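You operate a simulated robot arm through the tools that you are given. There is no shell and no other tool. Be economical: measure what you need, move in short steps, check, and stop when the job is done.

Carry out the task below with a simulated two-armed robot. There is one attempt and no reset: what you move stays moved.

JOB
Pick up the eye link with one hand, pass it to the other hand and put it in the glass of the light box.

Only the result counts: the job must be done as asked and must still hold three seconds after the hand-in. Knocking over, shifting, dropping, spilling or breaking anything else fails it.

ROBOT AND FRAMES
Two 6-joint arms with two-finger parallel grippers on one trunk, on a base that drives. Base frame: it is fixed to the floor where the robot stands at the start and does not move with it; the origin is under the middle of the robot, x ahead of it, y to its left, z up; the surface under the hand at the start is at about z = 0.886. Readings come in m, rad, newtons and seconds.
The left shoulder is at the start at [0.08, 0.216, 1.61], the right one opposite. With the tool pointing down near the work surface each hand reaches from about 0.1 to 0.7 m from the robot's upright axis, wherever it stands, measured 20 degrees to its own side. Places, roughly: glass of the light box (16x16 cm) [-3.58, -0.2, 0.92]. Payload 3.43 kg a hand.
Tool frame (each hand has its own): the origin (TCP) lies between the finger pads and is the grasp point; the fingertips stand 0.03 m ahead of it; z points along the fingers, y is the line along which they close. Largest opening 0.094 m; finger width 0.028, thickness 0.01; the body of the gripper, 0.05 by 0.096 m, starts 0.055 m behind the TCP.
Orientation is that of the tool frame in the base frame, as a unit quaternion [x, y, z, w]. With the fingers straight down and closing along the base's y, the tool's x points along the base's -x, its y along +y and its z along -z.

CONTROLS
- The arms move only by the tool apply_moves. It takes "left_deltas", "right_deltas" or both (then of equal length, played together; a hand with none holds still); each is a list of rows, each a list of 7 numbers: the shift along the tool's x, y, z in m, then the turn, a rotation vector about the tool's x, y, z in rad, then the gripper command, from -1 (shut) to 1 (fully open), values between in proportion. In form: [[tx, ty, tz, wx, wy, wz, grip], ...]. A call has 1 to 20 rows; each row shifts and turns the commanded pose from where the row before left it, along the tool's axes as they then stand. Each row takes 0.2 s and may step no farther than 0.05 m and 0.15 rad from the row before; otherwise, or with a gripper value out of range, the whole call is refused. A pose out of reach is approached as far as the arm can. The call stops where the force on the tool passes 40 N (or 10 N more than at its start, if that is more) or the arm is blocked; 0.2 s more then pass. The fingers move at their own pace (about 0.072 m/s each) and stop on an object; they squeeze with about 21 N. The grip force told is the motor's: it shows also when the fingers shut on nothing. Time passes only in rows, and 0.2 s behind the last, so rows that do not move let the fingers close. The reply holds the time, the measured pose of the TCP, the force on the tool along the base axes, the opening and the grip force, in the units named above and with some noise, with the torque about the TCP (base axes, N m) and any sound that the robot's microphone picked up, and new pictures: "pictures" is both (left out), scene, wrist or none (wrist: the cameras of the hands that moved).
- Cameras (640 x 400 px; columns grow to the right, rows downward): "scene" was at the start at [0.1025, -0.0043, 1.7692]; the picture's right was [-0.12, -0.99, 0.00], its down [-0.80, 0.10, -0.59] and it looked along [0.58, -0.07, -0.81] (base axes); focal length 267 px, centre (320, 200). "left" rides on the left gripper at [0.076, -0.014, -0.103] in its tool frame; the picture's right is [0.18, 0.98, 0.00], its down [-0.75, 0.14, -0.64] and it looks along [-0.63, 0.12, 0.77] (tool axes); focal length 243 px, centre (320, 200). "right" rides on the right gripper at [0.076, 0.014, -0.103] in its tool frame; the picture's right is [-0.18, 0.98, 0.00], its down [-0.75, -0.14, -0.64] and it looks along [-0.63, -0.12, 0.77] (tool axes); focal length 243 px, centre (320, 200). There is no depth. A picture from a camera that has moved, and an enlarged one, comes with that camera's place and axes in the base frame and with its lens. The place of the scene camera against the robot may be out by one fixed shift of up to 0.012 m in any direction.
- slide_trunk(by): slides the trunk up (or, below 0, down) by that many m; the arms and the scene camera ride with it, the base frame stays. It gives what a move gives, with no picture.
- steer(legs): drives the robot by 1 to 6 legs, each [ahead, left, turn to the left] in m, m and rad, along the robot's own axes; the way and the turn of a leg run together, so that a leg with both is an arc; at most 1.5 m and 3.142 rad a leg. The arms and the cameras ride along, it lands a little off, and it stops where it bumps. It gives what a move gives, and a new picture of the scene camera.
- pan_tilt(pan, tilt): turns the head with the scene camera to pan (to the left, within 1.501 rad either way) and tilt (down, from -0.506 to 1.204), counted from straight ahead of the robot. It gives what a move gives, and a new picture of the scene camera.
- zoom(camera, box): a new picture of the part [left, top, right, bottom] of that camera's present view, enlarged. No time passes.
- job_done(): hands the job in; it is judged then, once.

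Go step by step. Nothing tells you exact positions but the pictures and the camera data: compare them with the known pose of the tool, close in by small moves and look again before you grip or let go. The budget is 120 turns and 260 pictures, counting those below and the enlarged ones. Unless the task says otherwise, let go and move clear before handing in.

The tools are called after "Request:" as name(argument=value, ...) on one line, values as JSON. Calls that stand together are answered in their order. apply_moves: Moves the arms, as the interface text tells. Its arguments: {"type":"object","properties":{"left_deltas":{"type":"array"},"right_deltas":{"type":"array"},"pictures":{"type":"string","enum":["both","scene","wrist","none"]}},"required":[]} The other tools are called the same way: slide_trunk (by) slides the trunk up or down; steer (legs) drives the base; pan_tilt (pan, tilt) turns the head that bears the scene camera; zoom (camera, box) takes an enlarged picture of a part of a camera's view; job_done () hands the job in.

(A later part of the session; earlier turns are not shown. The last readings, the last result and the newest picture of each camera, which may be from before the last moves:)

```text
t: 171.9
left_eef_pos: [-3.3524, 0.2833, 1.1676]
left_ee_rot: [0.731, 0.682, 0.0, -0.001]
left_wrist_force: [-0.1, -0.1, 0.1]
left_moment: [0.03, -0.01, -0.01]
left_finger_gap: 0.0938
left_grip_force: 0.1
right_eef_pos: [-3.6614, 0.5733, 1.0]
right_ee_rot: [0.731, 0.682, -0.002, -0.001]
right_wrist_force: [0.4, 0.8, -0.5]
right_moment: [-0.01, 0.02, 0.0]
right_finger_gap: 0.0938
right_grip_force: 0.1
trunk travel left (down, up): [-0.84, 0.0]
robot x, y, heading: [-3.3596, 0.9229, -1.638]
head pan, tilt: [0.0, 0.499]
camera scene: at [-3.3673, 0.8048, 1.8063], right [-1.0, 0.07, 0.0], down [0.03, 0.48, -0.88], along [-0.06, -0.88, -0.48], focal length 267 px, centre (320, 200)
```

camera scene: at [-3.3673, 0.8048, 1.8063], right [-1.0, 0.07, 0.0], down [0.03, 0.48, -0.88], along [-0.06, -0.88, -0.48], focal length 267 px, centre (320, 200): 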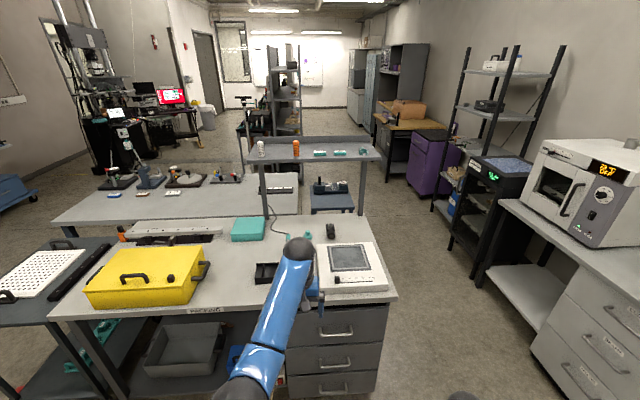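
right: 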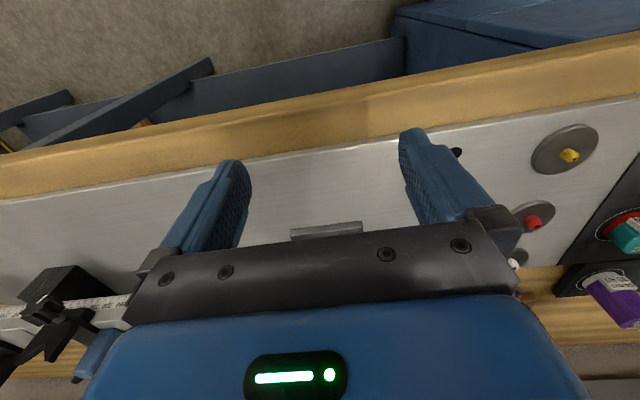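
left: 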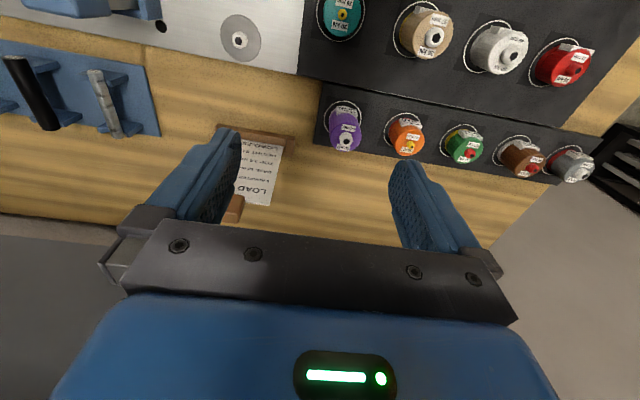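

I'll retract the left hand a bit, straighten the heading and drive closer to the table, then look at the shelf piece.

Request:
apply_moves(left_deltas=[[0.05, 0, 0, 0, 0, 0, 1], [0.05, 0, 0, 0, 0, 0, 1], [0.05, 0, 0, 0, 0, 0, 1], [0.05, 0, 0, 0, 0, 0, 1], [0.05, 0, 0, 0, 0, 0, 1]], pictures="none")

Request:
steer(legs=[[0, 0, 0.07], [0.48, -0.2, 0]])

Request:
zoom(camera="scene", box=[280, 70, 440, 170])

```text
t: 173.1
left_eef_pos: [-3.3624, 0.4728, 1.0601]
left_ee_rot: [0.731, 0.682, -0.002, 0.001]
left_wrist_force: [-0.4, 0.1, 0.4]
left_moment: [0.01, 0.0, 0.02]
left_finger_gap: 0.094
left_grip_force: 0.1
left hand out of reach, approached as far as the arm can: row 1, 2, 3, 4, 5
right_eef_pos: [-3.6618, 0.5751, 1.0012]
right_ee_rot: [0.732, 0.682, -0.002, 0.0]
right_wrist_force: [-0.5, 1.3, -1.1]
right_moment: [0.01, 0.03, 0.04]
right_finger_gap: 0.094
right_grip_force: 0.1
trunk travel left (down, up): [-0.84, 0.0]
robot x, y, heading: [-3.3569, 0.9178, -1.641]
head pan, tilt: [0.0, 0.499]
```

```text
t: 176.6
left_eef_pos: [-3.5345, -0.0032, 1.0597]
left_ee_rot: [0.709, 0.705, -0.002, 0.0]
left_wrist_force: [-0.2, 1.6, 0.4]
left_moment: [-0.05, 0.03, -0.01]
left_finger_gap: 0.0939
left_grip_force: 0.0
right_eef_pos: [-3.839, 0.08, 1.0008]
right_ee_rot: [0.708, 0.706, -0.002, 0.0]
right_wrist_force: [0.6, 0.2, 0.3]
right_moment: [0.02, 0.02, 0.0]
right_finger_gap: 0.094
right_grip_force: 0.1
trunk travel left (down, up): [-0.84, 0.0]
robot x, y, heading: [-3.5619, 0.4464, -1.575]
head pan, tilt: [0.0, 0.499]
camera scene: at [-3.5609, 0.3316, 1.8065], right [-1.0, 0.01, 0.0], down [0.0, 0.48, -0.88], along [-0.01, -0.88, -0.48], focal length 267 px, centre (320, 200)
```

scene: 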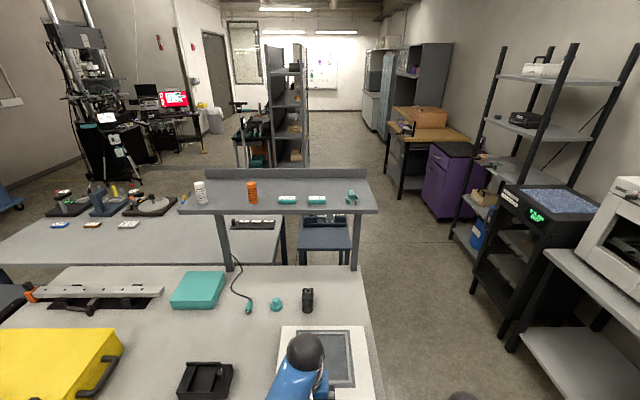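

```text
4.00 times, centred on (360, 120) of scene
camera zoom: at [-3.5609, 0.3316, 1.8065], right [-1.0, 0.01, 0.0], down [0.0, 0.48, -0.88], along [-0.01, -0.88, -0.48], focal length 1068 px, centre (160, 520)
```

zoom: 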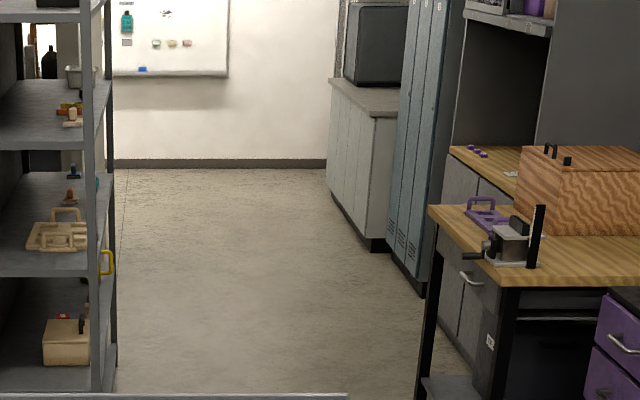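

Now the teal piece is closer; there's also a yellow D-ring on the far rack. I'll enlarge both.

Request:
zoom(camera="scene", box=[310, 170, 390, 220])

Request:
zoom(camera="scene", box=[230, 40, 326, 180])

Request:
zoom(camera="scene", box=[160, 340, 260, 400])

Request:
zoom(camera="right", box=[0, 0, 640, 400])

```text
8.00 times, centred on (350, 195) of scene
camera zoom: at [-3.5609, 0.3316, 1.8065], right [-1.0, 0.01, 0.0], down [0.0, 0.48, -0.88], along [-0.01, -0.88, -0.48], focal length 2136 px, centre (80, 240)
```

zoom: 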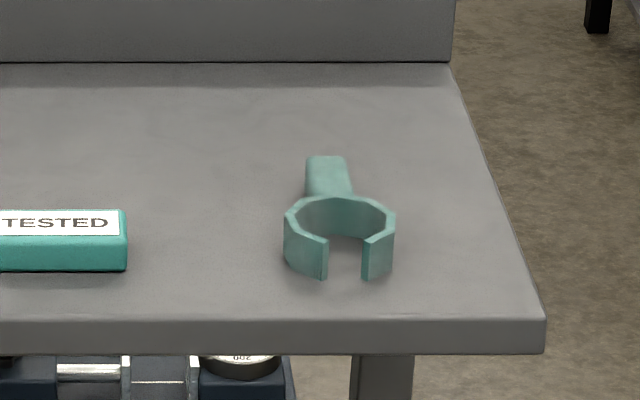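

```text
2.86 times, centred on (278, 110) of scene
camera zoom: at [-3.5609, 0.3316, 1.8065], right [-1.0, 0.01, 0.0], down [0.0, 0.48, -0.88], along [-0.01, -0.88, -0.48], focal length 763 px, centre (440, 457)
```

zoom: 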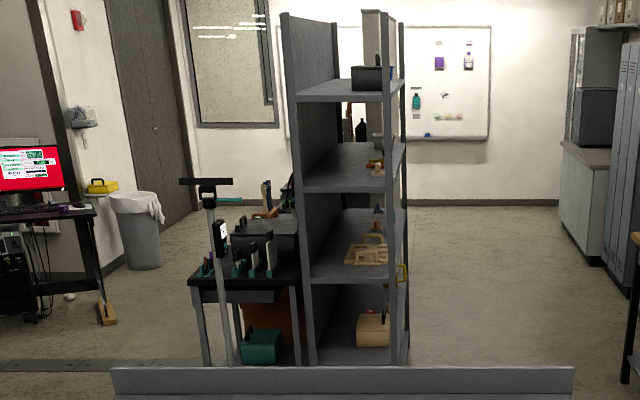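

```text
6.40 times, centred on (210, 370) of scene
camera zoom: at [-3.5609, 0.3316, 1.8065], right [-1.0, 0.01, 0.0], down [0.0, 0.48, -0.88], along [-0.01, -0.88, -0.48], focal length 1709 px, centre (1024, -888)
```

zoom: 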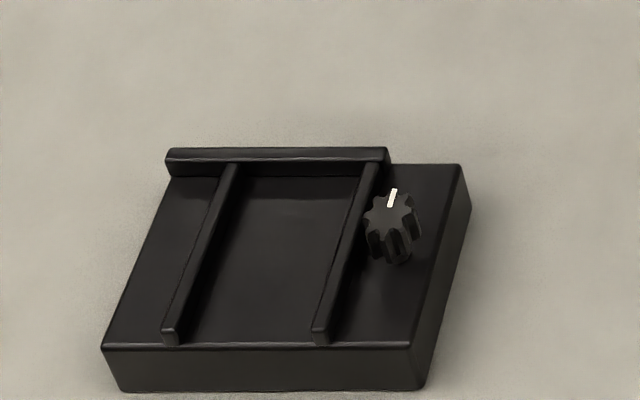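

```text
1.00 times, centred on (320, 200) of right (not enlarged: the box is as wide or as high as the picture)
camera zoom: at [-3.8259, 0.1564, 1.1037], right [0.98, -0.19, 0.0], down [-0.14, -0.75, 0.65], along [-0.12, -0.63, -0.76], focal length 243 px, centre (320, 200)
```

zoom: 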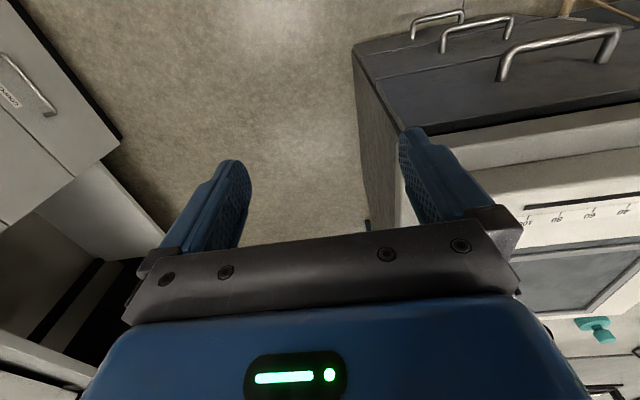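

The teal piece is an open-ended spanner/clip shape, not clearly an eye link. I'll check the cart and wall bench to my right before going round to the open rack.

Request:
pan_tilt(pan=-1.45, tilt=0.7)

Request:
zoom(camera="scene", box=[120, 60, 440, 260])

Request:
pan_tilt(pan=0.9, tilt=0.75)

Request:
pan_tilt(pan=0.0, tilt=1.0)

```text
t: 178.1
left_eef_pos: [-3.5356, -0.0058, 1.0586]
left_ee_rot: [0.709, 0.705, 0.0, 0.001]
left_wrist_force: [-1.2, -0.1, -0.4]
left_moment: [0.04, 0.0, -0.03]
left_finger_gap: 0.0939
left_grip_force: 0.1
right_eef_pos: [-3.8407, 0.0783, 0.9998]
right_ee_rot: [0.709, 0.706, -0.001, -0.001]
right_wrist_force: [0.6, 1.2, -0.2]
right_moment: [0.03, -0.03, 0.0]
right_finger_gap: 0.0939
right_grip_force: 0.0
trunk travel left (down, up): [-0.84, 0.0]
robot x, y, heading: [-3.562, 0.4425, -1.58]
head pan, tilt: [-1.45, 0.7]
camera scene: at [-3.6462, 0.4095, 1.7886], right [-0.12, 0.99, 0.0], down [0.64, 0.07, -0.76], along [-0.76, -0.09, -0.64], focal length 267 px, centre (320, 200)
```

scene: 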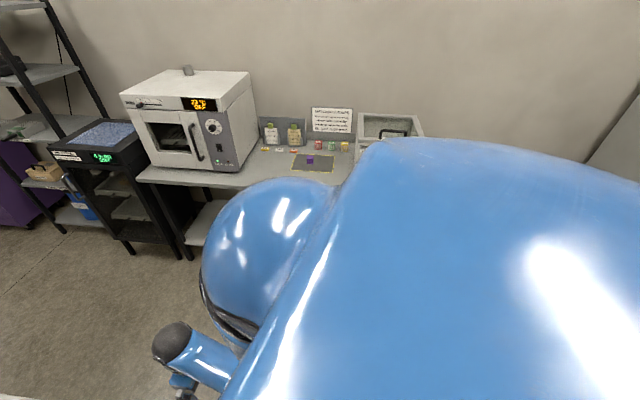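

```text
2.00 times, centred on (280, 160) of scene
camera zoom: at [-3.6462, 0.4095, 1.7886], right [-0.12, 0.99, 0.0], down [0.64, 0.07, -0.76], along [-0.76, -0.09, -0.64], focal length 534 px, centre (400, 280)
```

zoom: 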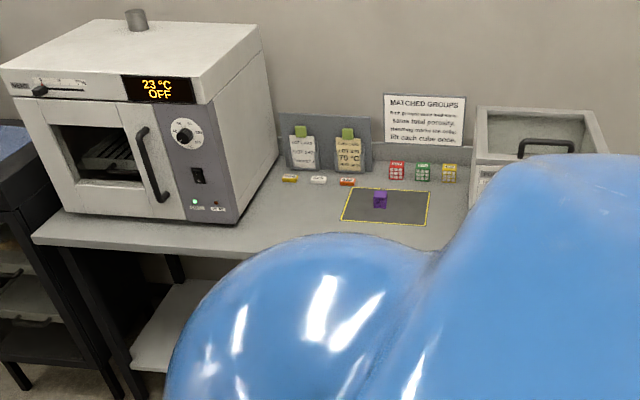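

```text
t: 180.3
left_eef_pos: [-3.5347, -0.0055, 1.0581]
left_ee_rot: [0.709, 0.705, -0.001, 0.001]
left_wrist_force: [-1.2, -0.3, -0.9]
left_moment: [-0.03, -0.02, 0.04]
left_finger_gap: 0.094
left_grip_force: 0.0
right_eef_pos: [-3.8408, 0.0785, 1.0011]
right_ee_rot: [0.707, 0.707, -0.002, 0.0]
right_wrist_force: [-0.5, -0.5, 0.1]
right_moment: [0.01, -0.01, 0.0]
right_finger_gap: 0.0937
right_grip_force: 0.1
trunk travel left (down, up): [-0.84, 0.0]
robot x, y, heading: [-3.5625, 0.4433, -1.575]
head pan, tilt: [0.901, 0.75]
camera scene: at [-3.497, 0.3677, 1.7843], right [-0.63, -0.78, 0.0], down [-0.53, 0.43, -0.73], along [0.57, -0.46, -0.68], focal length 267 px, centre (320, 200)
```

scene: 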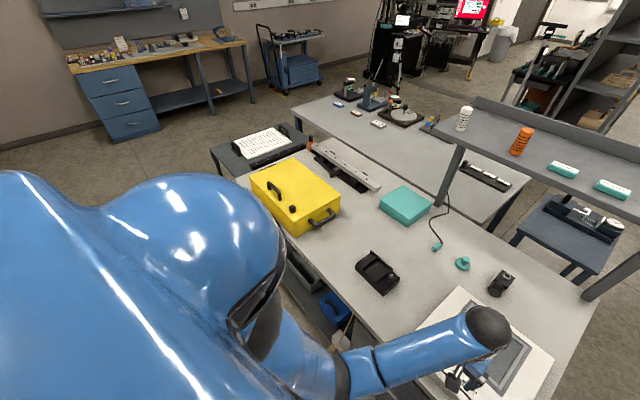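

```text
t: 181.5
left_eef_pos: [-3.5344, -0.0054, 1.0587]
left_ee_rot: [0.709, 0.705, -0.001, 0.0]
left_wrist_force: [-0.3, 0.2, 0.0]
left_moment: [-0.03, 0.01, 0.03]
left_finger_gap: 0.0939
left_grip_force: 0.1
right_eef_pos: [-3.8417, 0.0782, 0.9993]
right_ee_rot: [0.708, 0.706, -0.002, -0.001]
right_wrist_force: [-0.4, 0.7, 0.3]
right_moment: [-0.01, 0.0, 0.0]
right_finger_gap: 0.094
right_grip_force: 0.0
trunk travel left (down, up): [-0.84, 0.0]
robot x, y, heading: [-3.5614, 0.4445, -1.579]
head pan, tilt: [0.0, 1.0]
camera scene: at [-3.562, 0.3499, 1.7652], right [-1.0, 0.0, 0.0], down [0.0, 0.84, -0.54], along [0.0, -0.54, -0.84], focal length 267 px, centre (320, 200)
```

scene: 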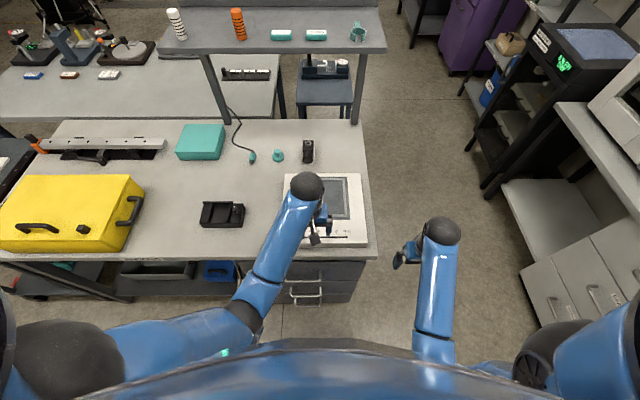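

Request:
zoom(camera="scene", box=[240, 130, 340, 190])

Request:
zoom(camera="scene", box=[10, 110, 190, 220])

Request:
zoom(camera="scene", box=[150, 0, 390, 130])

Request:
zoom(camera="scene", box=[440, 0, 640, 125])

```text
6.40 times, centred on (290, 160) of scene
camera zoom: at [-3.562, 0.3499, 1.7652], right [-1.0, 0.0, 0.0], down [0.0, 0.84, -0.54], along [0.0, -0.54, -0.84], focal length 1709 px, centre (512, 456)
```

zoom: 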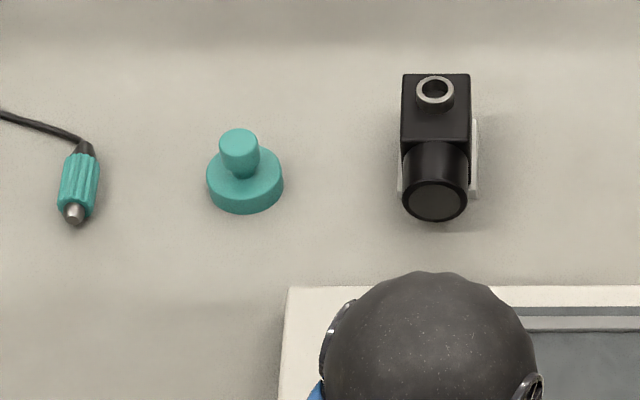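

```text
3.56 times, centred on (100, 165) of scene
camera zoom: at [-3.562, 0.3499, 1.7652], right [-1.0, 0.0, 0.0], down [0.0, 0.84, -0.54], along [0.0, -0.54, -0.84], focal length 949 px, centre (1102, 324)
```

zoom: 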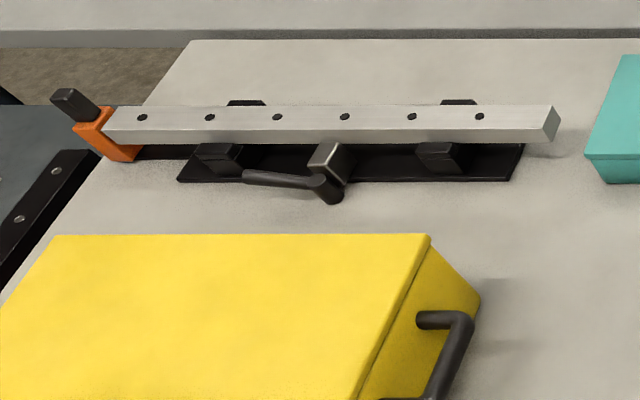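

```text
2.67 times, centred on (270, 65) of scene
camera zoom: at [-3.562, 0.3499, 1.7652], right [-1.0, 0.0, 0.0], down [0.0, 0.84, -0.54], along [0.0, -0.54, -0.84], focal length 712 px, centre (453, 560)
```

zoom: 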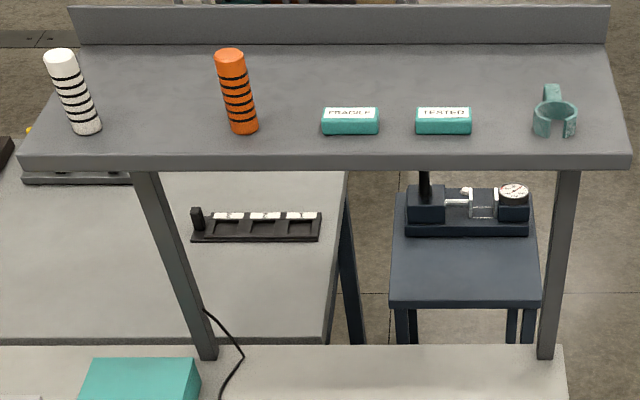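

```text
3.20 times, centred on (540, 62) of scene
camera zoom: at [-3.562, 0.3499, 1.7652], right [-1.0, 0.0, 0.0], down [0.0, 0.84, -0.54], along [0.0, -0.54, -0.84], focal length 854 px, centre (-384, 640)
```

zoom: 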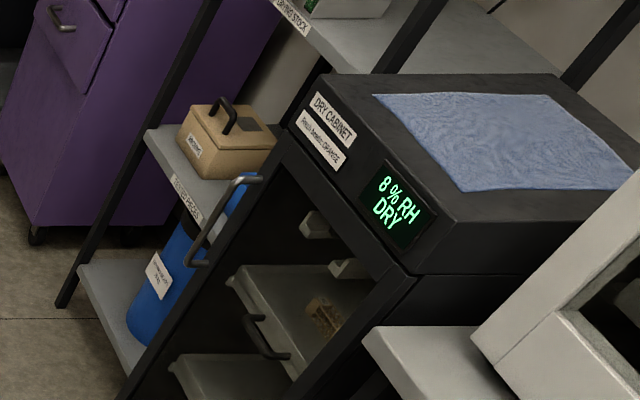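

The piece near the box is a camera. The rear open rack with a yellow D-shaped part is still unchecked; I'll go round and view its open side before deciding.

Request:
steer(legs=[[-0.5, 0, 0], [0, 1.4, 0], [0, 1.3, 0], [1.5, 0, 0], [1.5, 0, 0]])

Request:
steer(legs=[[0, 0, -1.57], [1.4, 0, 0], [1.0, 0, 0]])

Request:
pan_tilt(pan=1.2, tilt=0.5)

```text
t: 211.0
left_eef_pos: [-0.8729, -2.4442, 1.0575]
left_ee_rot: [0.713, 0.702, -0.001, 0.0]
left_wrist_force: [1.3, -0.1, 0.2]
left_moment: [0.01, -0.03, -0.02]
left_finger_gap: 0.094
left_grip_force: 0.0
right_eef_pos: [-1.178, -2.3562, 1.0004]
right_ee_rot: [0.713, 0.702, -0.002, 0.0]
right_wrist_force: [-0.7, 0.6, 0.0]
right_moment: [0.05, 0.02, 0.02]
right_finger_gap: 0.094
right_grip_force: 0.1
trunk travel left (down, up): [-0.84, 0.0]
robot x, y, heading: [-0.8964, -1.9944, -1.588]
head pan, tilt: [0.0, 1.0]
camera scene: at [-0.8955, -2.0884, 1.7653], right [-1.0, 0.02, 0.0], down [0.01, 0.84, -0.54], along [-0.01, -0.54, -0.84], focal length 267 px, centre (320, 200)
```

scene: 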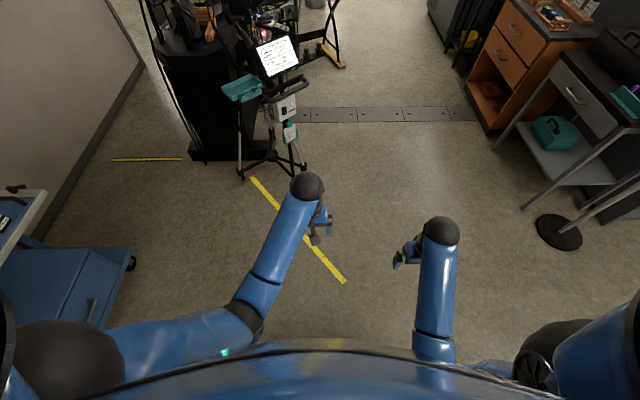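

```text
t: 226.2
left_eef_pos: [-3.6565, -2.004, 1.0592]
left_ee_rot: [1.0, 0.002, -0.001, -0.001]
left_wrist_force: [0.3, 0.4, 0.1]
left_moment: [-0.01, 0.02, 0.02]
left_finger_gap: 0.0941
left_grip_force: 0.0
right_eef_pos: [-3.5755, -1.6977, 1.0013]
right_ee_rot: [1.0, 0.003, -0.002, -0.002]
right_wrist_force: [0.2, -0.2, 0.7]
right_moment: [0.0, 0.03, -0.01]
right_finger_gap: 0.094
right_grip_force: 0.2
trunk travel left (down, up): [-0.84, 0.0]
robot x, y, heading: [-3.2049, -1.9733, -3.136]
head pan, tilt: [0.0, 1.0]
camera scene: at [-3.3058, -1.9687, 1.7653], right [0.0, 1.0, 0.0], down [0.84, 0.0, -0.54], along [-0.54, 0.0, -0.84], focal length 267 px, centre (320, 200)
```

scene: 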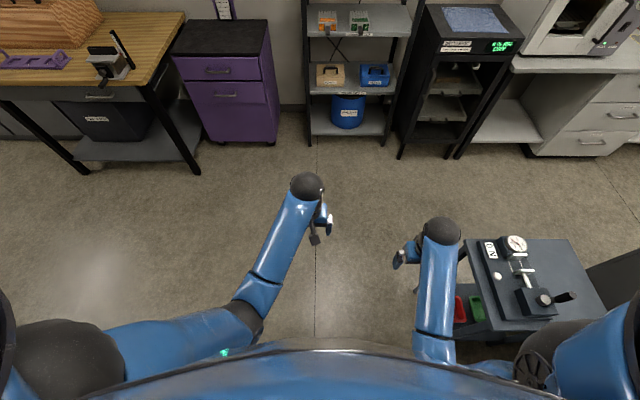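

```text
t: 227.7
left_eef_pos: [-3.6574, -2.0045, 1.0587]
left_ee_rot: [1.0, 0.002, 0.0, 0.0]
left_wrist_force: [0.6, -0.8, 0.5]
left_moment: [0.01, 0.02, -0.01]
left_finger_gap: 0.0943
left_grip_force: 0.2
right_eef_pos: [-3.5763, -1.6986, 0.9993]
right_ee_rot: [1.0, 0.002, -0.001, -0.001]
right_wrist_force: [0.2, 0.3, -0.2]
right_moment: [0.01, -0.02, 0.0]
right_finger_gap: 0.0941
right_grip_force: 0.0
trunk travel left (down, up): [-0.84, 0.0]
robot x, y, heading: [-3.2094, -1.9747, -3.134]
head pan, tilt: [1.201, 0.499]
camera scene: at [-3.2703, -2.0534, 1.8063], right [-0.93, 0.36, 0.0], down [0.17, 0.45, -0.88], along [-0.31, -0.82, -0.48], focal length 267 px, centre (320, 200)
```

scene: 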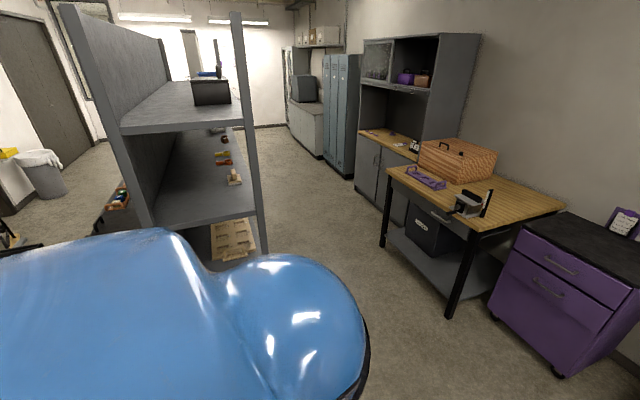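

Request:
steer(legs=[[0.75, 0, 0], [0, 0, 1.57]])

Request:
pan_tilt(pan=0.6, tilt=0.6)

Request:
zoom(camera="scene", box=[100, 60, 420, 260])

Request:
pan_tilt(pan=-0.5, tilt=0.5)

Request:
zoom(camera="scene", box=[100, 60, 420, 260])

```text
t: 235.5
left_eef_pos: [-3.9283, -2.425, 1.0589]
left_ee_rot: [0.709, 0.705, 0.0, 0.0]
left_wrist_force: [-0.5, 0.8, 0.5]
left_moment: [-0.03, 0.01, -0.01]
left_finger_gap: 0.0941
left_grip_force: 0.0
right_eef_pos: [-4.2343, -2.3399, 1.0]
right_ee_rot: [0.709, 0.705, -0.002, 0.0]
right_wrist_force: [0.5, 0.4, -0.1]
right_moment: [-0.02, 0.02, 0.02]
right_finger_gap: 0.0941
right_grip_force: 0.1
trunk travel left (down, up): [-0.84, 0.0]
robot x, y, heading: [-3.9558, -1.9721, -1.584]
head pan, tilt: [1.201, 0.499]
camera scene: at [-3.8695, -2.0333, 1.8063], right [-0.37, -0.93, 0.0], down [-0.44, 0.18, -0.88], along [0.82, -0.32, -0.48], focal length 267 px, centre (320, 200)
```

scene: 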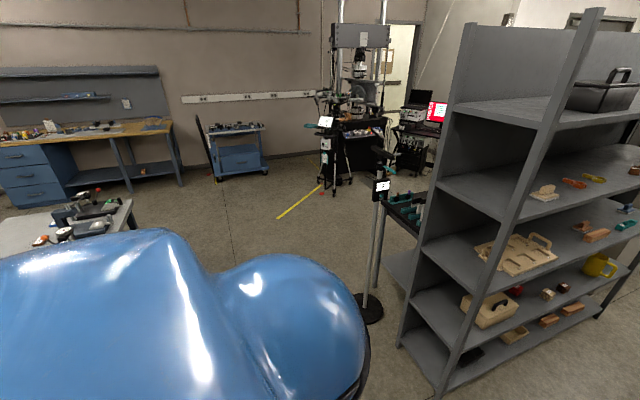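

```text
t: 236.5
left_eef_pos: [-3.928, -2.4245, 1.0591]
left_ee_rot: [0.709, 0.705, -0.001, 0.001]
left_wrist_force: [-0.9, 0.9, -0.2]
left_moment: [-0.02, 0.02, 0.0]
left_finger_gap: 0.094
left_grip_force: 0.0
right_eef_pos: [-4.2336, -2.3385, 0.9998]
right_ee_rot: [0.71, 0.705, -0.002, -0.002]
right_wrist_force: [0.1, -1.3, -0.1]
right_moment: [0.04, -0.04, 0.02]
right_finger_gap: 0.0939
right_grip_force: 0.0
trunk travel left (down, up): [-0.84, 0.0]
robot x, y, heading: [-3.953, -1.9755, -1.583]
head pan, tilt: [0.6, 0.6]
camera scene: at [-3.9042, -2.0732, 1.7972], right [-0.83, -0.56, 0.0], down [-0.32, 0.47, -0.83], along [0.46, -0.68, -0.56], focal length 267 px, centre (320, 200)
```

scene: 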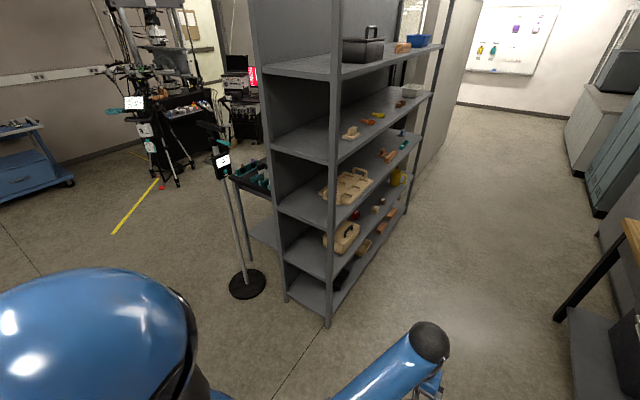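

```text
2.00 times, centred on (260, 160) of scene
camera zoom: at [-3.9042, -2.0732, 1.7972], right [-0.83, -0.56, 0.0], down [-0.32, 0.47, -0.83], along [0.46, -0.68, -0.56], focal length 534 px, centre (440, 280)
```

zoom: 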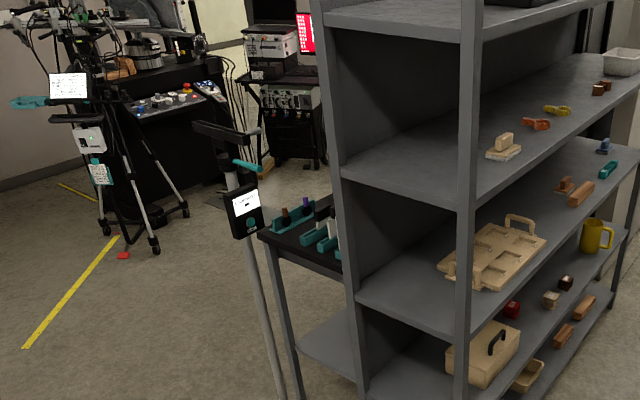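

```text
t: 237.8
left_eef_pos: [-3.928, -2.4262, 1.0586]
left_ee_rot: [0.71, 0.705, 0.0, 0.001]
left_wrist_force: [0.3, 0.2, -0.3]
left_moment: [-0.02, -0.02, -0.01]
left_finger_gap: 0.0939
left_grip_force: 0.1
right_eef_pos: [-4.2331, -2.3393, 1.0]
right_ee_rot: [0.71, 0.704, -0.001, 0.0]
right_wrist_force: [-0.1, -0.2, 0.3]
right_moment: [0.0, 0.02, 0.0]
right_finger_gap: 0.0943
right_grip_force: 0.1
trunk travel left (down, up): [-0.84, 0.0]
robot x, y, heading: [-3.9562, -1.9765, -1.577]
head pan, tilt: [-0.499, 0.499]
camera scene: at [-3.9978, -2.0794, 1.8063], right [-0.87, 0.49, 0.0], down [0.23, 0.42, -0.88], along [-0.43, -0.77, -0.48], focal length 267 px, centre (320, 200)
```

scene: 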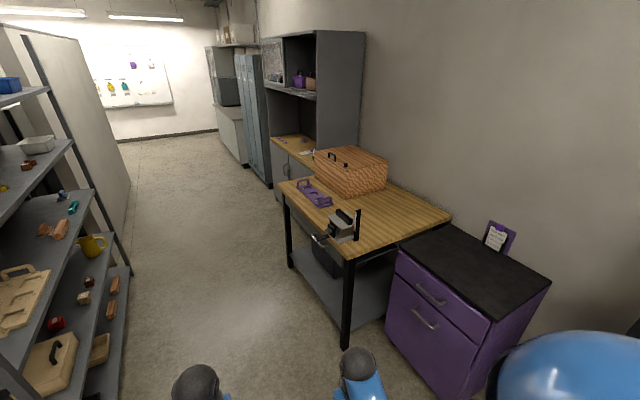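

```text
2.00 times, centred on (260, 160) of scene
camera zoom: at [-3.9978, -2.0794, 1.8063], right [-0.87, 0.49, 0.0], down [0.23, 0.42, -0.88], along [-0.43, -0.77, -0.48], focal length 534 px, centre (440, 280)
```

zoom: 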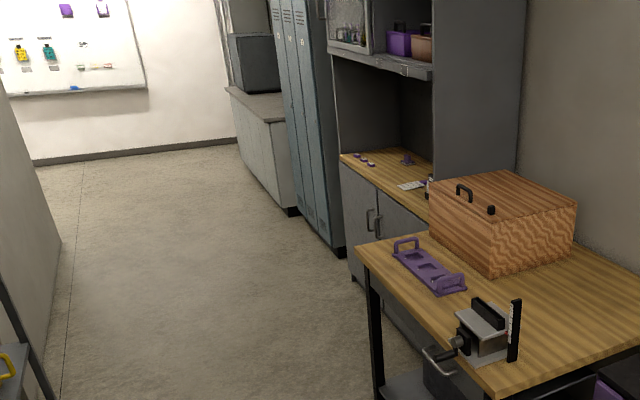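

The open rack carries many small parts; the orange and yellow ones on the second shelf look like links. I'll drive nearer and enlarge.

Request:
steer(legs=[[0.5, -0.15, 0]])

Request:
pan_tilt(pan=0.9, tilt=0.6)

Request:
zoom(camera="scene", box=[240, 80, 440, 200])

Request:
zoom(camera="scene", box=[240, 180, 440, 300])

```text
t: 240.9
left_eef_pos: [-4.0819, -2.9278, 1.0586]
left_ee_rot: [0.71, 0.704, 0.0, 0.001]
left_wrist_force: [-0.1, -0.3, -0.7]
left_moment: [-0.01, -0.01, 0.02]
left_finger_gap: 0.0938
left_grip_force: 0.1
right_eef_pos: [-4.3863, -2.8417, 1.0016]
right_ee_rot: [0.71, 0.704, -0.003, 0.001]
right_wrist_force: [0.2, -0.7, 0.0]
right_moment: [0.03, 0.0, 0.01]
right_finger_gap: 0.0937
right_grip_force: 0.0
trunk travel left (down, up): [-0.84, 0.0]
robot x, y, heading: [-4.1042, -2.4835, -1.585]
head pan, tilt: [-0.499, 0.499]
camera scene: at [-4.1504, -2.5807, 1.8066], right [-0.87, 0.49, 0.0], down [0.23, 0.42, -0.88], along [-0.43, -0.77, -0.48], focal length 267 px, centre (320, 200)
```

scene: 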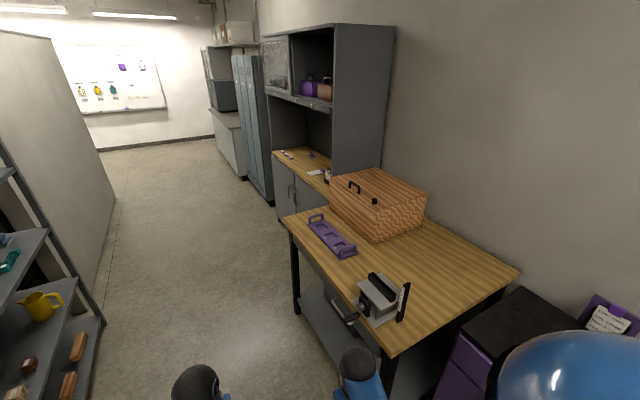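

```text
t: 242.4
left_eef_pos: [-4.0822, -2.9292, 1.0581]
left_ee_rot: [0.71, 0.704, -0.001, 0.0]
left_wrist_force: [0.8, 0.2, -0.8]
left_moment: [-0.01, 0.01, 0.01]
left_finger_gap: 0.0939
left_grip_force: 0.1
right_eef_pos: [-4.3869, -2.8444, 0.9997]
right_ee_rot: [0.71, 0.704, -0.003, 0.0]
right_wrist_force: [-0.4, -0.9, 0.4]
right_moment: [0.03, 0.02, -0.02]
right_finger_gap: 0.0938
right_grip_force: 0.0
trunk travel left (down, up): [-0.84, 0.0]
robot x, y, heading: [-4.1043, -2.4785, -1.58]
head pan, tilt: [0.901, 0.6]
camera scene: at [-4.0384, -2.56, 1.7972], right [-0.63, -0.78, 0.0], down [-0.44, 0.36, -0.83], along [0.64, -0.52, -0.56], focal length 267 px, centre (320, 200)
```

scene: 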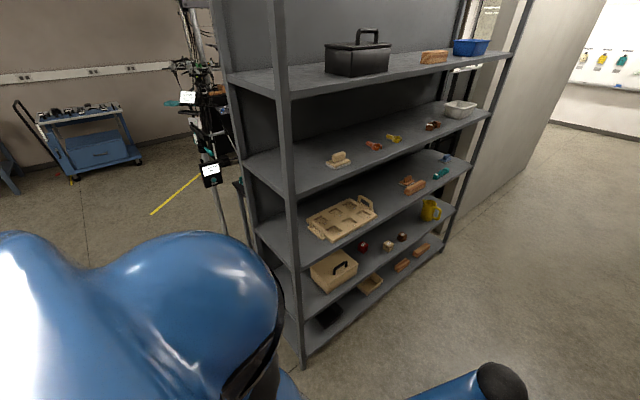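

```text
3.20 times, centred on (340, 140) of scene
camera zoom: at [-4.0384, -2.56, 1.7972], right [-0.63, -0.78, 0.0], down [-0.44, 0.36, -0.83], along [0.64, -0.52, -0.56], focal length 854 px, centre (256, 392)
```

zoom: 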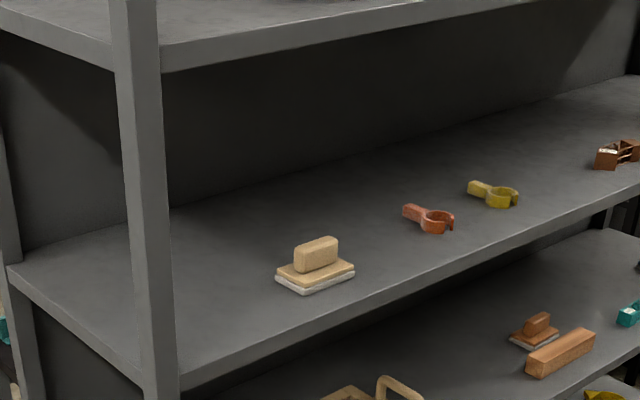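

```text
3.20 times, centred on (340, 240) of scene
camera zoom: at [-4.0384, -2.56, 1.7972], right [-0.63, -0.78, 0.0], down [-0.44, 0.36, -0.83], along [0.64, -0.52, -0.56], focal length 854 px, centre (256, 72)
```

zoom: 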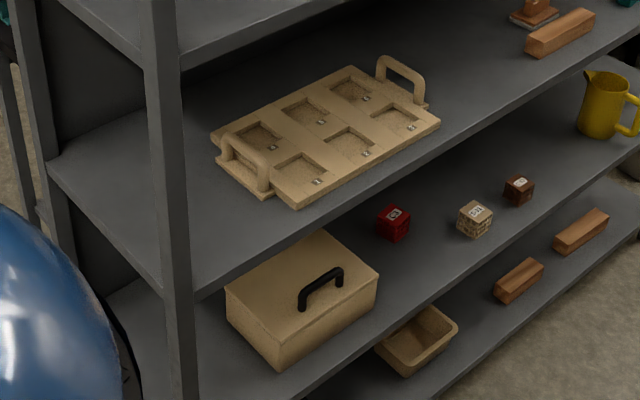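

The open clips come in several colours, so they are not the unique eye link. I'll look at the far half of this rack.

Request:
zoom(camera="scene", box=[390, 80, 510, 155])

Request:
zoom(camera="scene", box=[380, 140, 490, 280])

Request:
pan_tilt(pan=-0.7, tilt=0.7)

Request:
zoom(camera="scene", box=[120, 40, 440, 240])

```text
5.33 times, centred on (450, 118) of scene
camera zoom: at [-4.0384, -2.56, 1.7972], right [-0.63, -0.78, 0.0], down [-0.44, 0.36, -0.83], along [0.64, -0.52, -0.56], focal length 1424 px, centre (-373, 640)
```

zoom: 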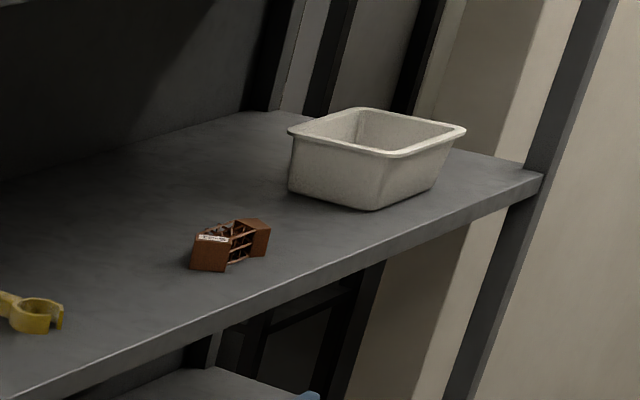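

```text
2.86 times, centred on (435, 210) of scene
camera zoom: at [-4.0384, -2.56, 1.7972], right [-0.63, -0.78, 0.0], down [-0.44, 0.36, -0.83], along [0.64, -0.52, -0.56], focal length 763 px, centre (-9, 171)
```

zoom: 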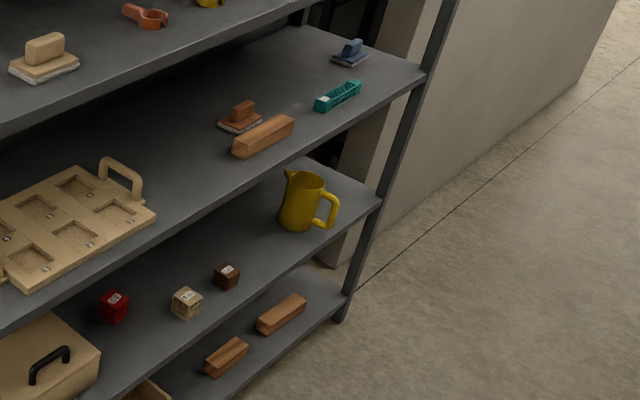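

```text
t: 244.1
left_eef_pos: [-4.0812, -2.9291, 1.0584]
left_ee_rot: [0.71, 0.704, -0.001, 0.001]
left_wrist_force: [-0.3, -0.9, -0.4]
left_moment: [0.0, -0.03, 0.03]
left_finger_gap: 0.0938
left_grip_force: 0.1
right_eef_pos: [-4.3857, -2.8443, 0.9999]
right_ee_rot: [0.71, 0.704, -0.002, 0.0]
right_wrist_force: [0.8, -0.4, 1.3]
right_moment: [-0.03, 0.0, 0.02]
right_finger_gap: 0.0941
right_grip_force: 0.1
trunk travel left (down, up): [-0.84, 0.0]
robot x, y, heading: [-4.1069, -2.4793, -1.581]
head pan, tilt: [-0.7, 0.7]
camera scene: at [-4.1624, -2.5687, 1.7886], right [-0.76, 0.65, 0.0], down [0.42, 0.49, -0.76], along [-0.5, -0.58, -0.64], focal length 267 px, centre (320, 200)
```

scene: 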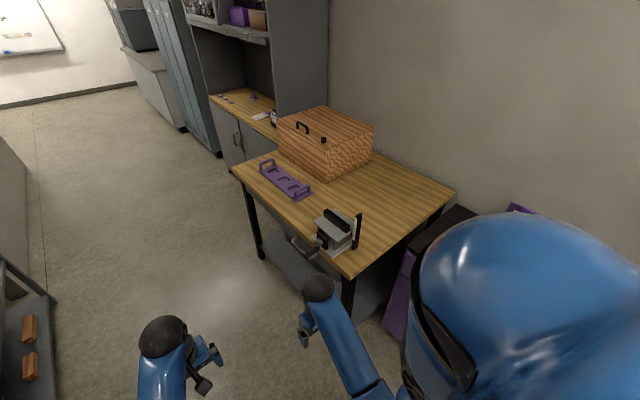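

```text
2.00 times, centred on (280, 140) of scene
camera zoom: at [-4.1624, -2.5687, 1.7886], right [-0.76, 0.65, 0.0], down [0.42, 0.49, -0.76], along [-0.5, -0.58, -0.64], focal length 534 px, centre (400, 320)
```

zoom: 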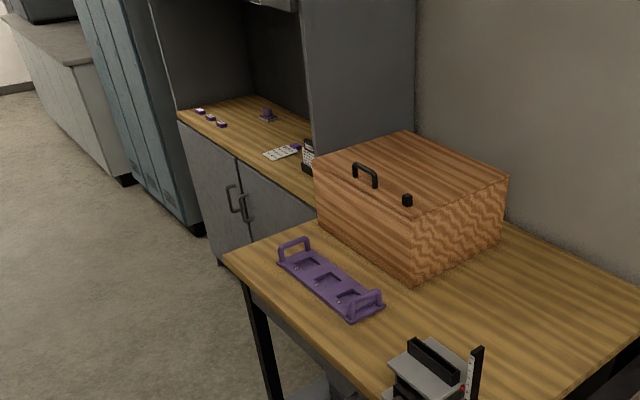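

The load-train bench at the start has pins and a clevis, exactly where an eye link would belong; I only saw it partly hidden. I'll drive back there and inspect it more closely.

Request:
steer(legs=[[-0.46, 0, 0], [0, 1.5, 0], [0, 1.5, 0], [0, 0.4, 1.57], [0, 1.5, 0]])

Request:
pan_tilt(pan=0.0, tilt=0.6)

```text
t: 271.7
left_eef_pos: [-0.3157, -0.2874, 1.0577]
left_ee_rot: [0.019, 1.0, 0.0, 0.0]
left_wrist_force: [-0.6, -1.0, 1.4]
left_moment: [0.01, 0.01, -0.01]
left_finger_gap: 0.0939
left_grip_force: 0.0
right_eef_pos: [-0.411, -0.5899, 0.9997]
right_ee_rot: [0.018, 1.0, -0.002, 0.001]
right_wrist_force: [0.2, -0.3, -0.2]
right_moment: [-0.01, -0.01, -0.01]
right_finger_gap: 0.0939
right_grip_force: 0.0
trunk travel left (down, up): [-0.84, 0.0]
robot x, y, heading: [-0.7645, -0.3, -0.035]
head pan, tilt: [-0.7, 0.7]
cut short: leg 4
camera scene: at [-0.6738, -0.3531, 1.7885], right [-0.67, -0.74, 0.0], down [-0.48, 0.43, -0.76], along [0.57, -0.51, -0.64], focal length 267 px, centre (320, 200)
```

scene: 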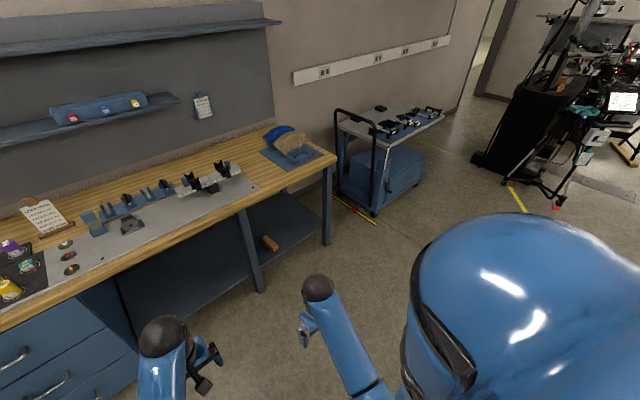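

```text
t: 272.8
left_eef_pos: [-0.3158, -0.2866, 1.059]
left_ee_rot: [0.019, 1.0, 0.0, 0.001]
left_wrist_force: [-0.7, -0.2, 0.2]
left_moment: [0.03, 0.0, 0.01]
left_finger_gap: 0.0942
left_grip_force: 0.0
right_eef_pos: [-0.4098, -0.5902, 0.9998]
right_ee_rot: [0.019, 1.0, -0.002, 0.0]
right_wrist_force: [0.2, 0.2, 0.5]
right_moment: [0.02, 0.0, 0.01]
right_finger_gap: 0.0939
right_grip_force: 0.0
trunk travel left (down, up): [-0.84, 0.0]
robot x, y, heading: [-0.7629, -0.296, -0.036]
head pan, tilt: [0.0, 0.6]
camera scene: at [-0.6482, -0.298, 1.7972], right [-0.04, -1.0, 0.0], down [-0.56, 0.02, -0.82], along [0.82, -0.03, -0.57], focal length 267 px, centre (320, 200)
```

scene: 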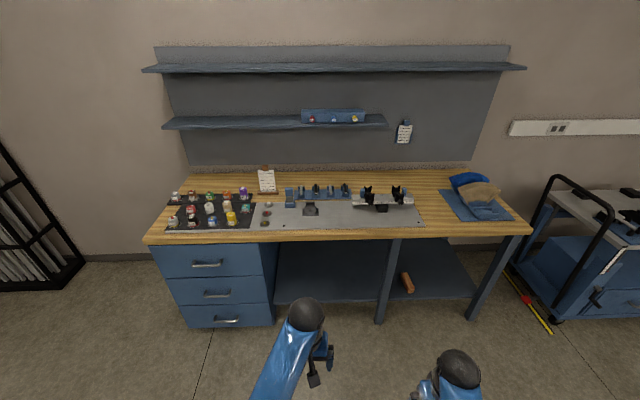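

Request:
zoom(camera="scene", box=[250, 155, 370, 230])

Request:
zoom(camera="scene", box=[150, 175, 270, 240])

Request:
zoom(camera="scene", box=[340, 160, 530, 240])

Request:
zoom(camera="scene", box=[290, 90, 430, 160])

Request:
zoom(camera="scene", box=[500, 170, 640, 340])

```text
5.33 times, centred on (310, 192) of scene
camera zoom: at [-0.6482, -0.298, 1.7972], right [-0.04, -1.0, 0.0], down [-0.56, 0.02, -0.82], along [0.82, -0.03, -0.57], focal length 1424 px, centre (373, 240)
```

zoom: 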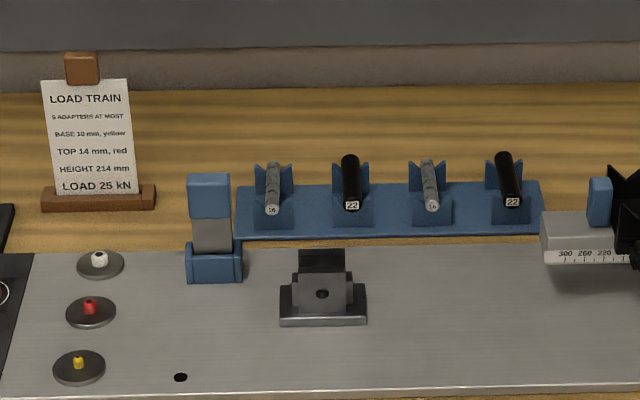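

```text
5.33 times, centred on (210, 208) of scene
camera zoom: at [-0.6482, -0.298, 1.7972], right [-0.04, -1.0, 0.0], down [-0.56, 0.02, -0.82], along [0.82, -0.03, -0.57], focal length 1424 px, centre (907, 160)
```

zoom: 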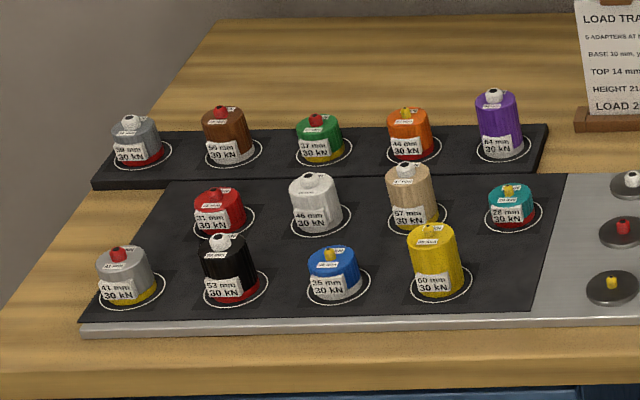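

```text
3.37 times, centred on (435, 200) of scene
camera zoom: at [-0.6482, -0.298, 1.7972], right [-0.04, -1.0, 0.0], down [-0.56, 0.02, -0.82], along [0.82, -0.03, -0.57], focal length 899 px, centre (-67, 200)
```

zoom: 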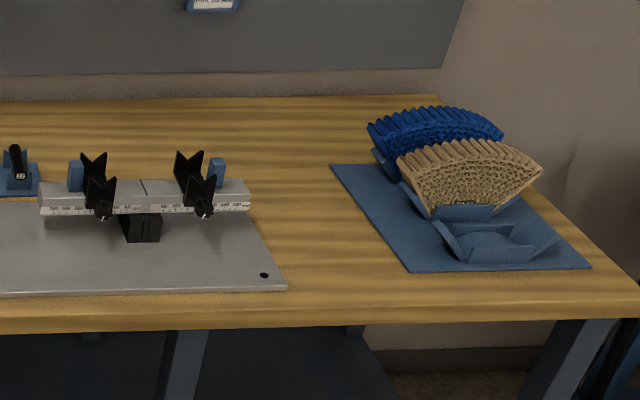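

```text
4.57 times, centred on (360, 125) of scene
camera zoom: at [-0.6482, -0.298, 1.7972], right [-0.04, -1.0, 0.0], down [-0.56, 0.02, -0.82], along [0.82, -0.03, -0.57], focal length 1221 px, centre (137, 543)
```

zoom: 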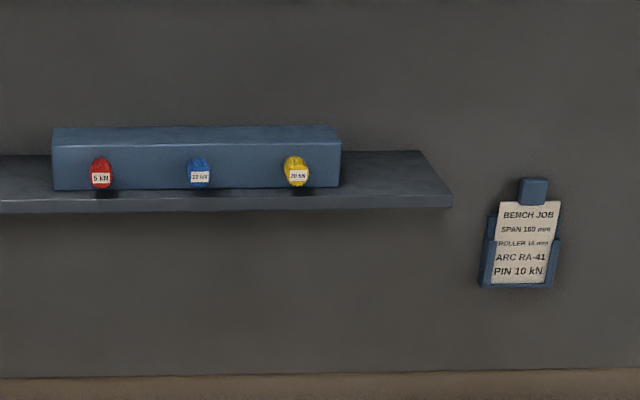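

```text
2.35 times, centred on (570, 255) of scene
camera zoom: at [-0.6482, -0.298, 1.7972], right [-0.04, -1.0, 0.0], down [-0.56, 0.02, -0.82], along [0.82, -0.03, -0.57], focal length 628 px, centre (-268, 71)
```

zoom: 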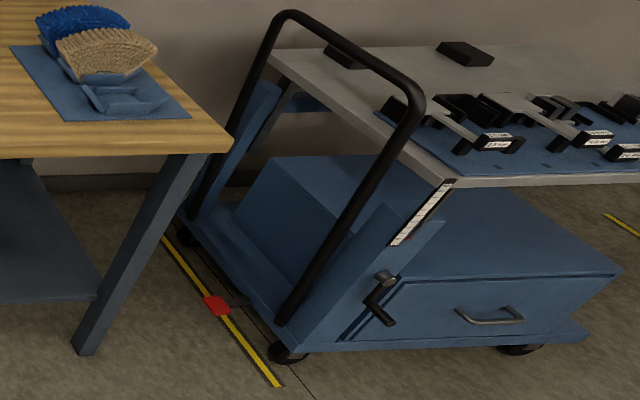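

The bench job pairs a clevis with shear pins; the grey plate with a blue cap standing in a blue socket is very likely the eye link (tongue plate). I'll enlarge it.

Request:
zoom(camera="scene", box=[274, 182, 322, 220])

Request:
steer(legs=[[0, 0.25, 0.035], [0.5, 0, 0]])

Request:
pan_tilt(pan=0.0, tilt=0.85)

```text
10.53 times, centred on (298, 201) of scene
camera zoom: at [-0.6482, -0.298, 1.7972], right [-0.04, -1.0, 0.0], down [-0.56, 0.02, -0.82], along [0.82, -0.03, -0.57], focal length 2811 px, centre (552, 190)
```

zoom: 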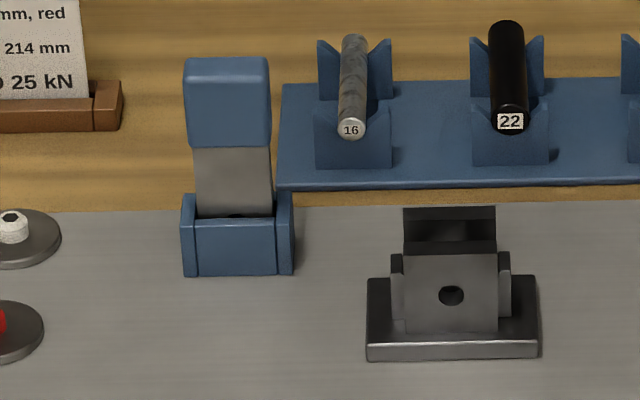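

```text
t: 277.2
left_eef_pos: [0.1947, -0.0244, 1.059]
left_ee_rot: [0.004, 1.0, 0.0, 0.002]
left_wrist_force: [0.1, 0.0, 0.5]
left_moment: [-0.01, -0.01, 0.02]
left_finger_gap: 0.0941
left_grip_force: 0.0
right_eef_pos: [0.1107, -0.3305, 1.0005]
right_ee_rot: [0.004, 1.0, -0.002, 0.002]
right_wrist_force: [-0.7, -0.5, 0.8]
right_moment: [0.01, -0.03, 0.01]
right_finger_gap: 0.094
right_grip_force: 0.0
trunk travel left (down, up): [-0.84, 0.0]
robot x, y, heading: [-0.2563, -0.048, -0.009]
head pan, tilt: [0.0, 0.6]
camera scene: at [-0.1381, -0.0457, 1.7975], right [-0.01, -1.0, 0.0], down [-0.56, 0.01, -0.83], along [0.83, -0.01, -0.56], focal length 267 px, centre (320, 200)
```

scene: 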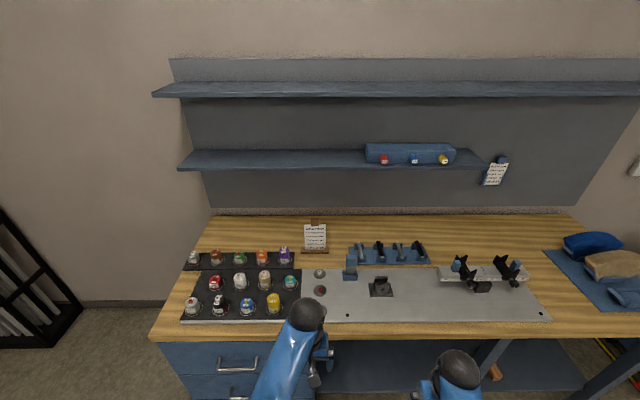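

```text
t: 278.0
left_eef_pos: [0.1965, -0.0243, 1.0578]
left_ee_rot: [0.005, 1.0, 0.0, 0.001]
left_wrist_force: [0.2, 0.1, 0.1]
left_moment: [0.01, 0.02, 0.0]
left_finger_gap: 0.0944
left_grip_force: 0.1
right_eef_pos: [0.111, -0.3301, 1.0]
right_ee_rot: [0.005, 1.0, -0.002, 0.001]
right_wrist_force: [-0.1, 0.5, 0.6]
right_moment: [0.0, 0.01, -0.02]
right_finger_gap: 0.0942
right_grip_force: 0.1
trunk travel left (down, up): [-0.84, 0.0]
robot x, y, heading: [-0.2537, -0.0504, -0.008]
head pan, tilt: [0.0, 0.85]
camera scene: at [-0.1454, -0.0457, 1.7764], right [-0.01, -1.0, 0.0], down [-0.75, 0.01, -0.66], along [0.66, -0.01, -0.75], focal length 267 px, centre (320, 200)
```

scene: 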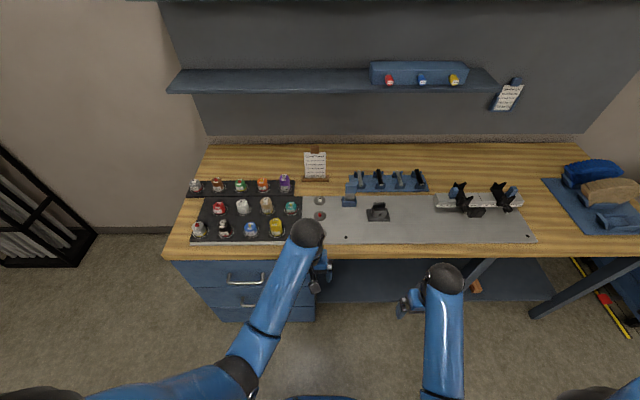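

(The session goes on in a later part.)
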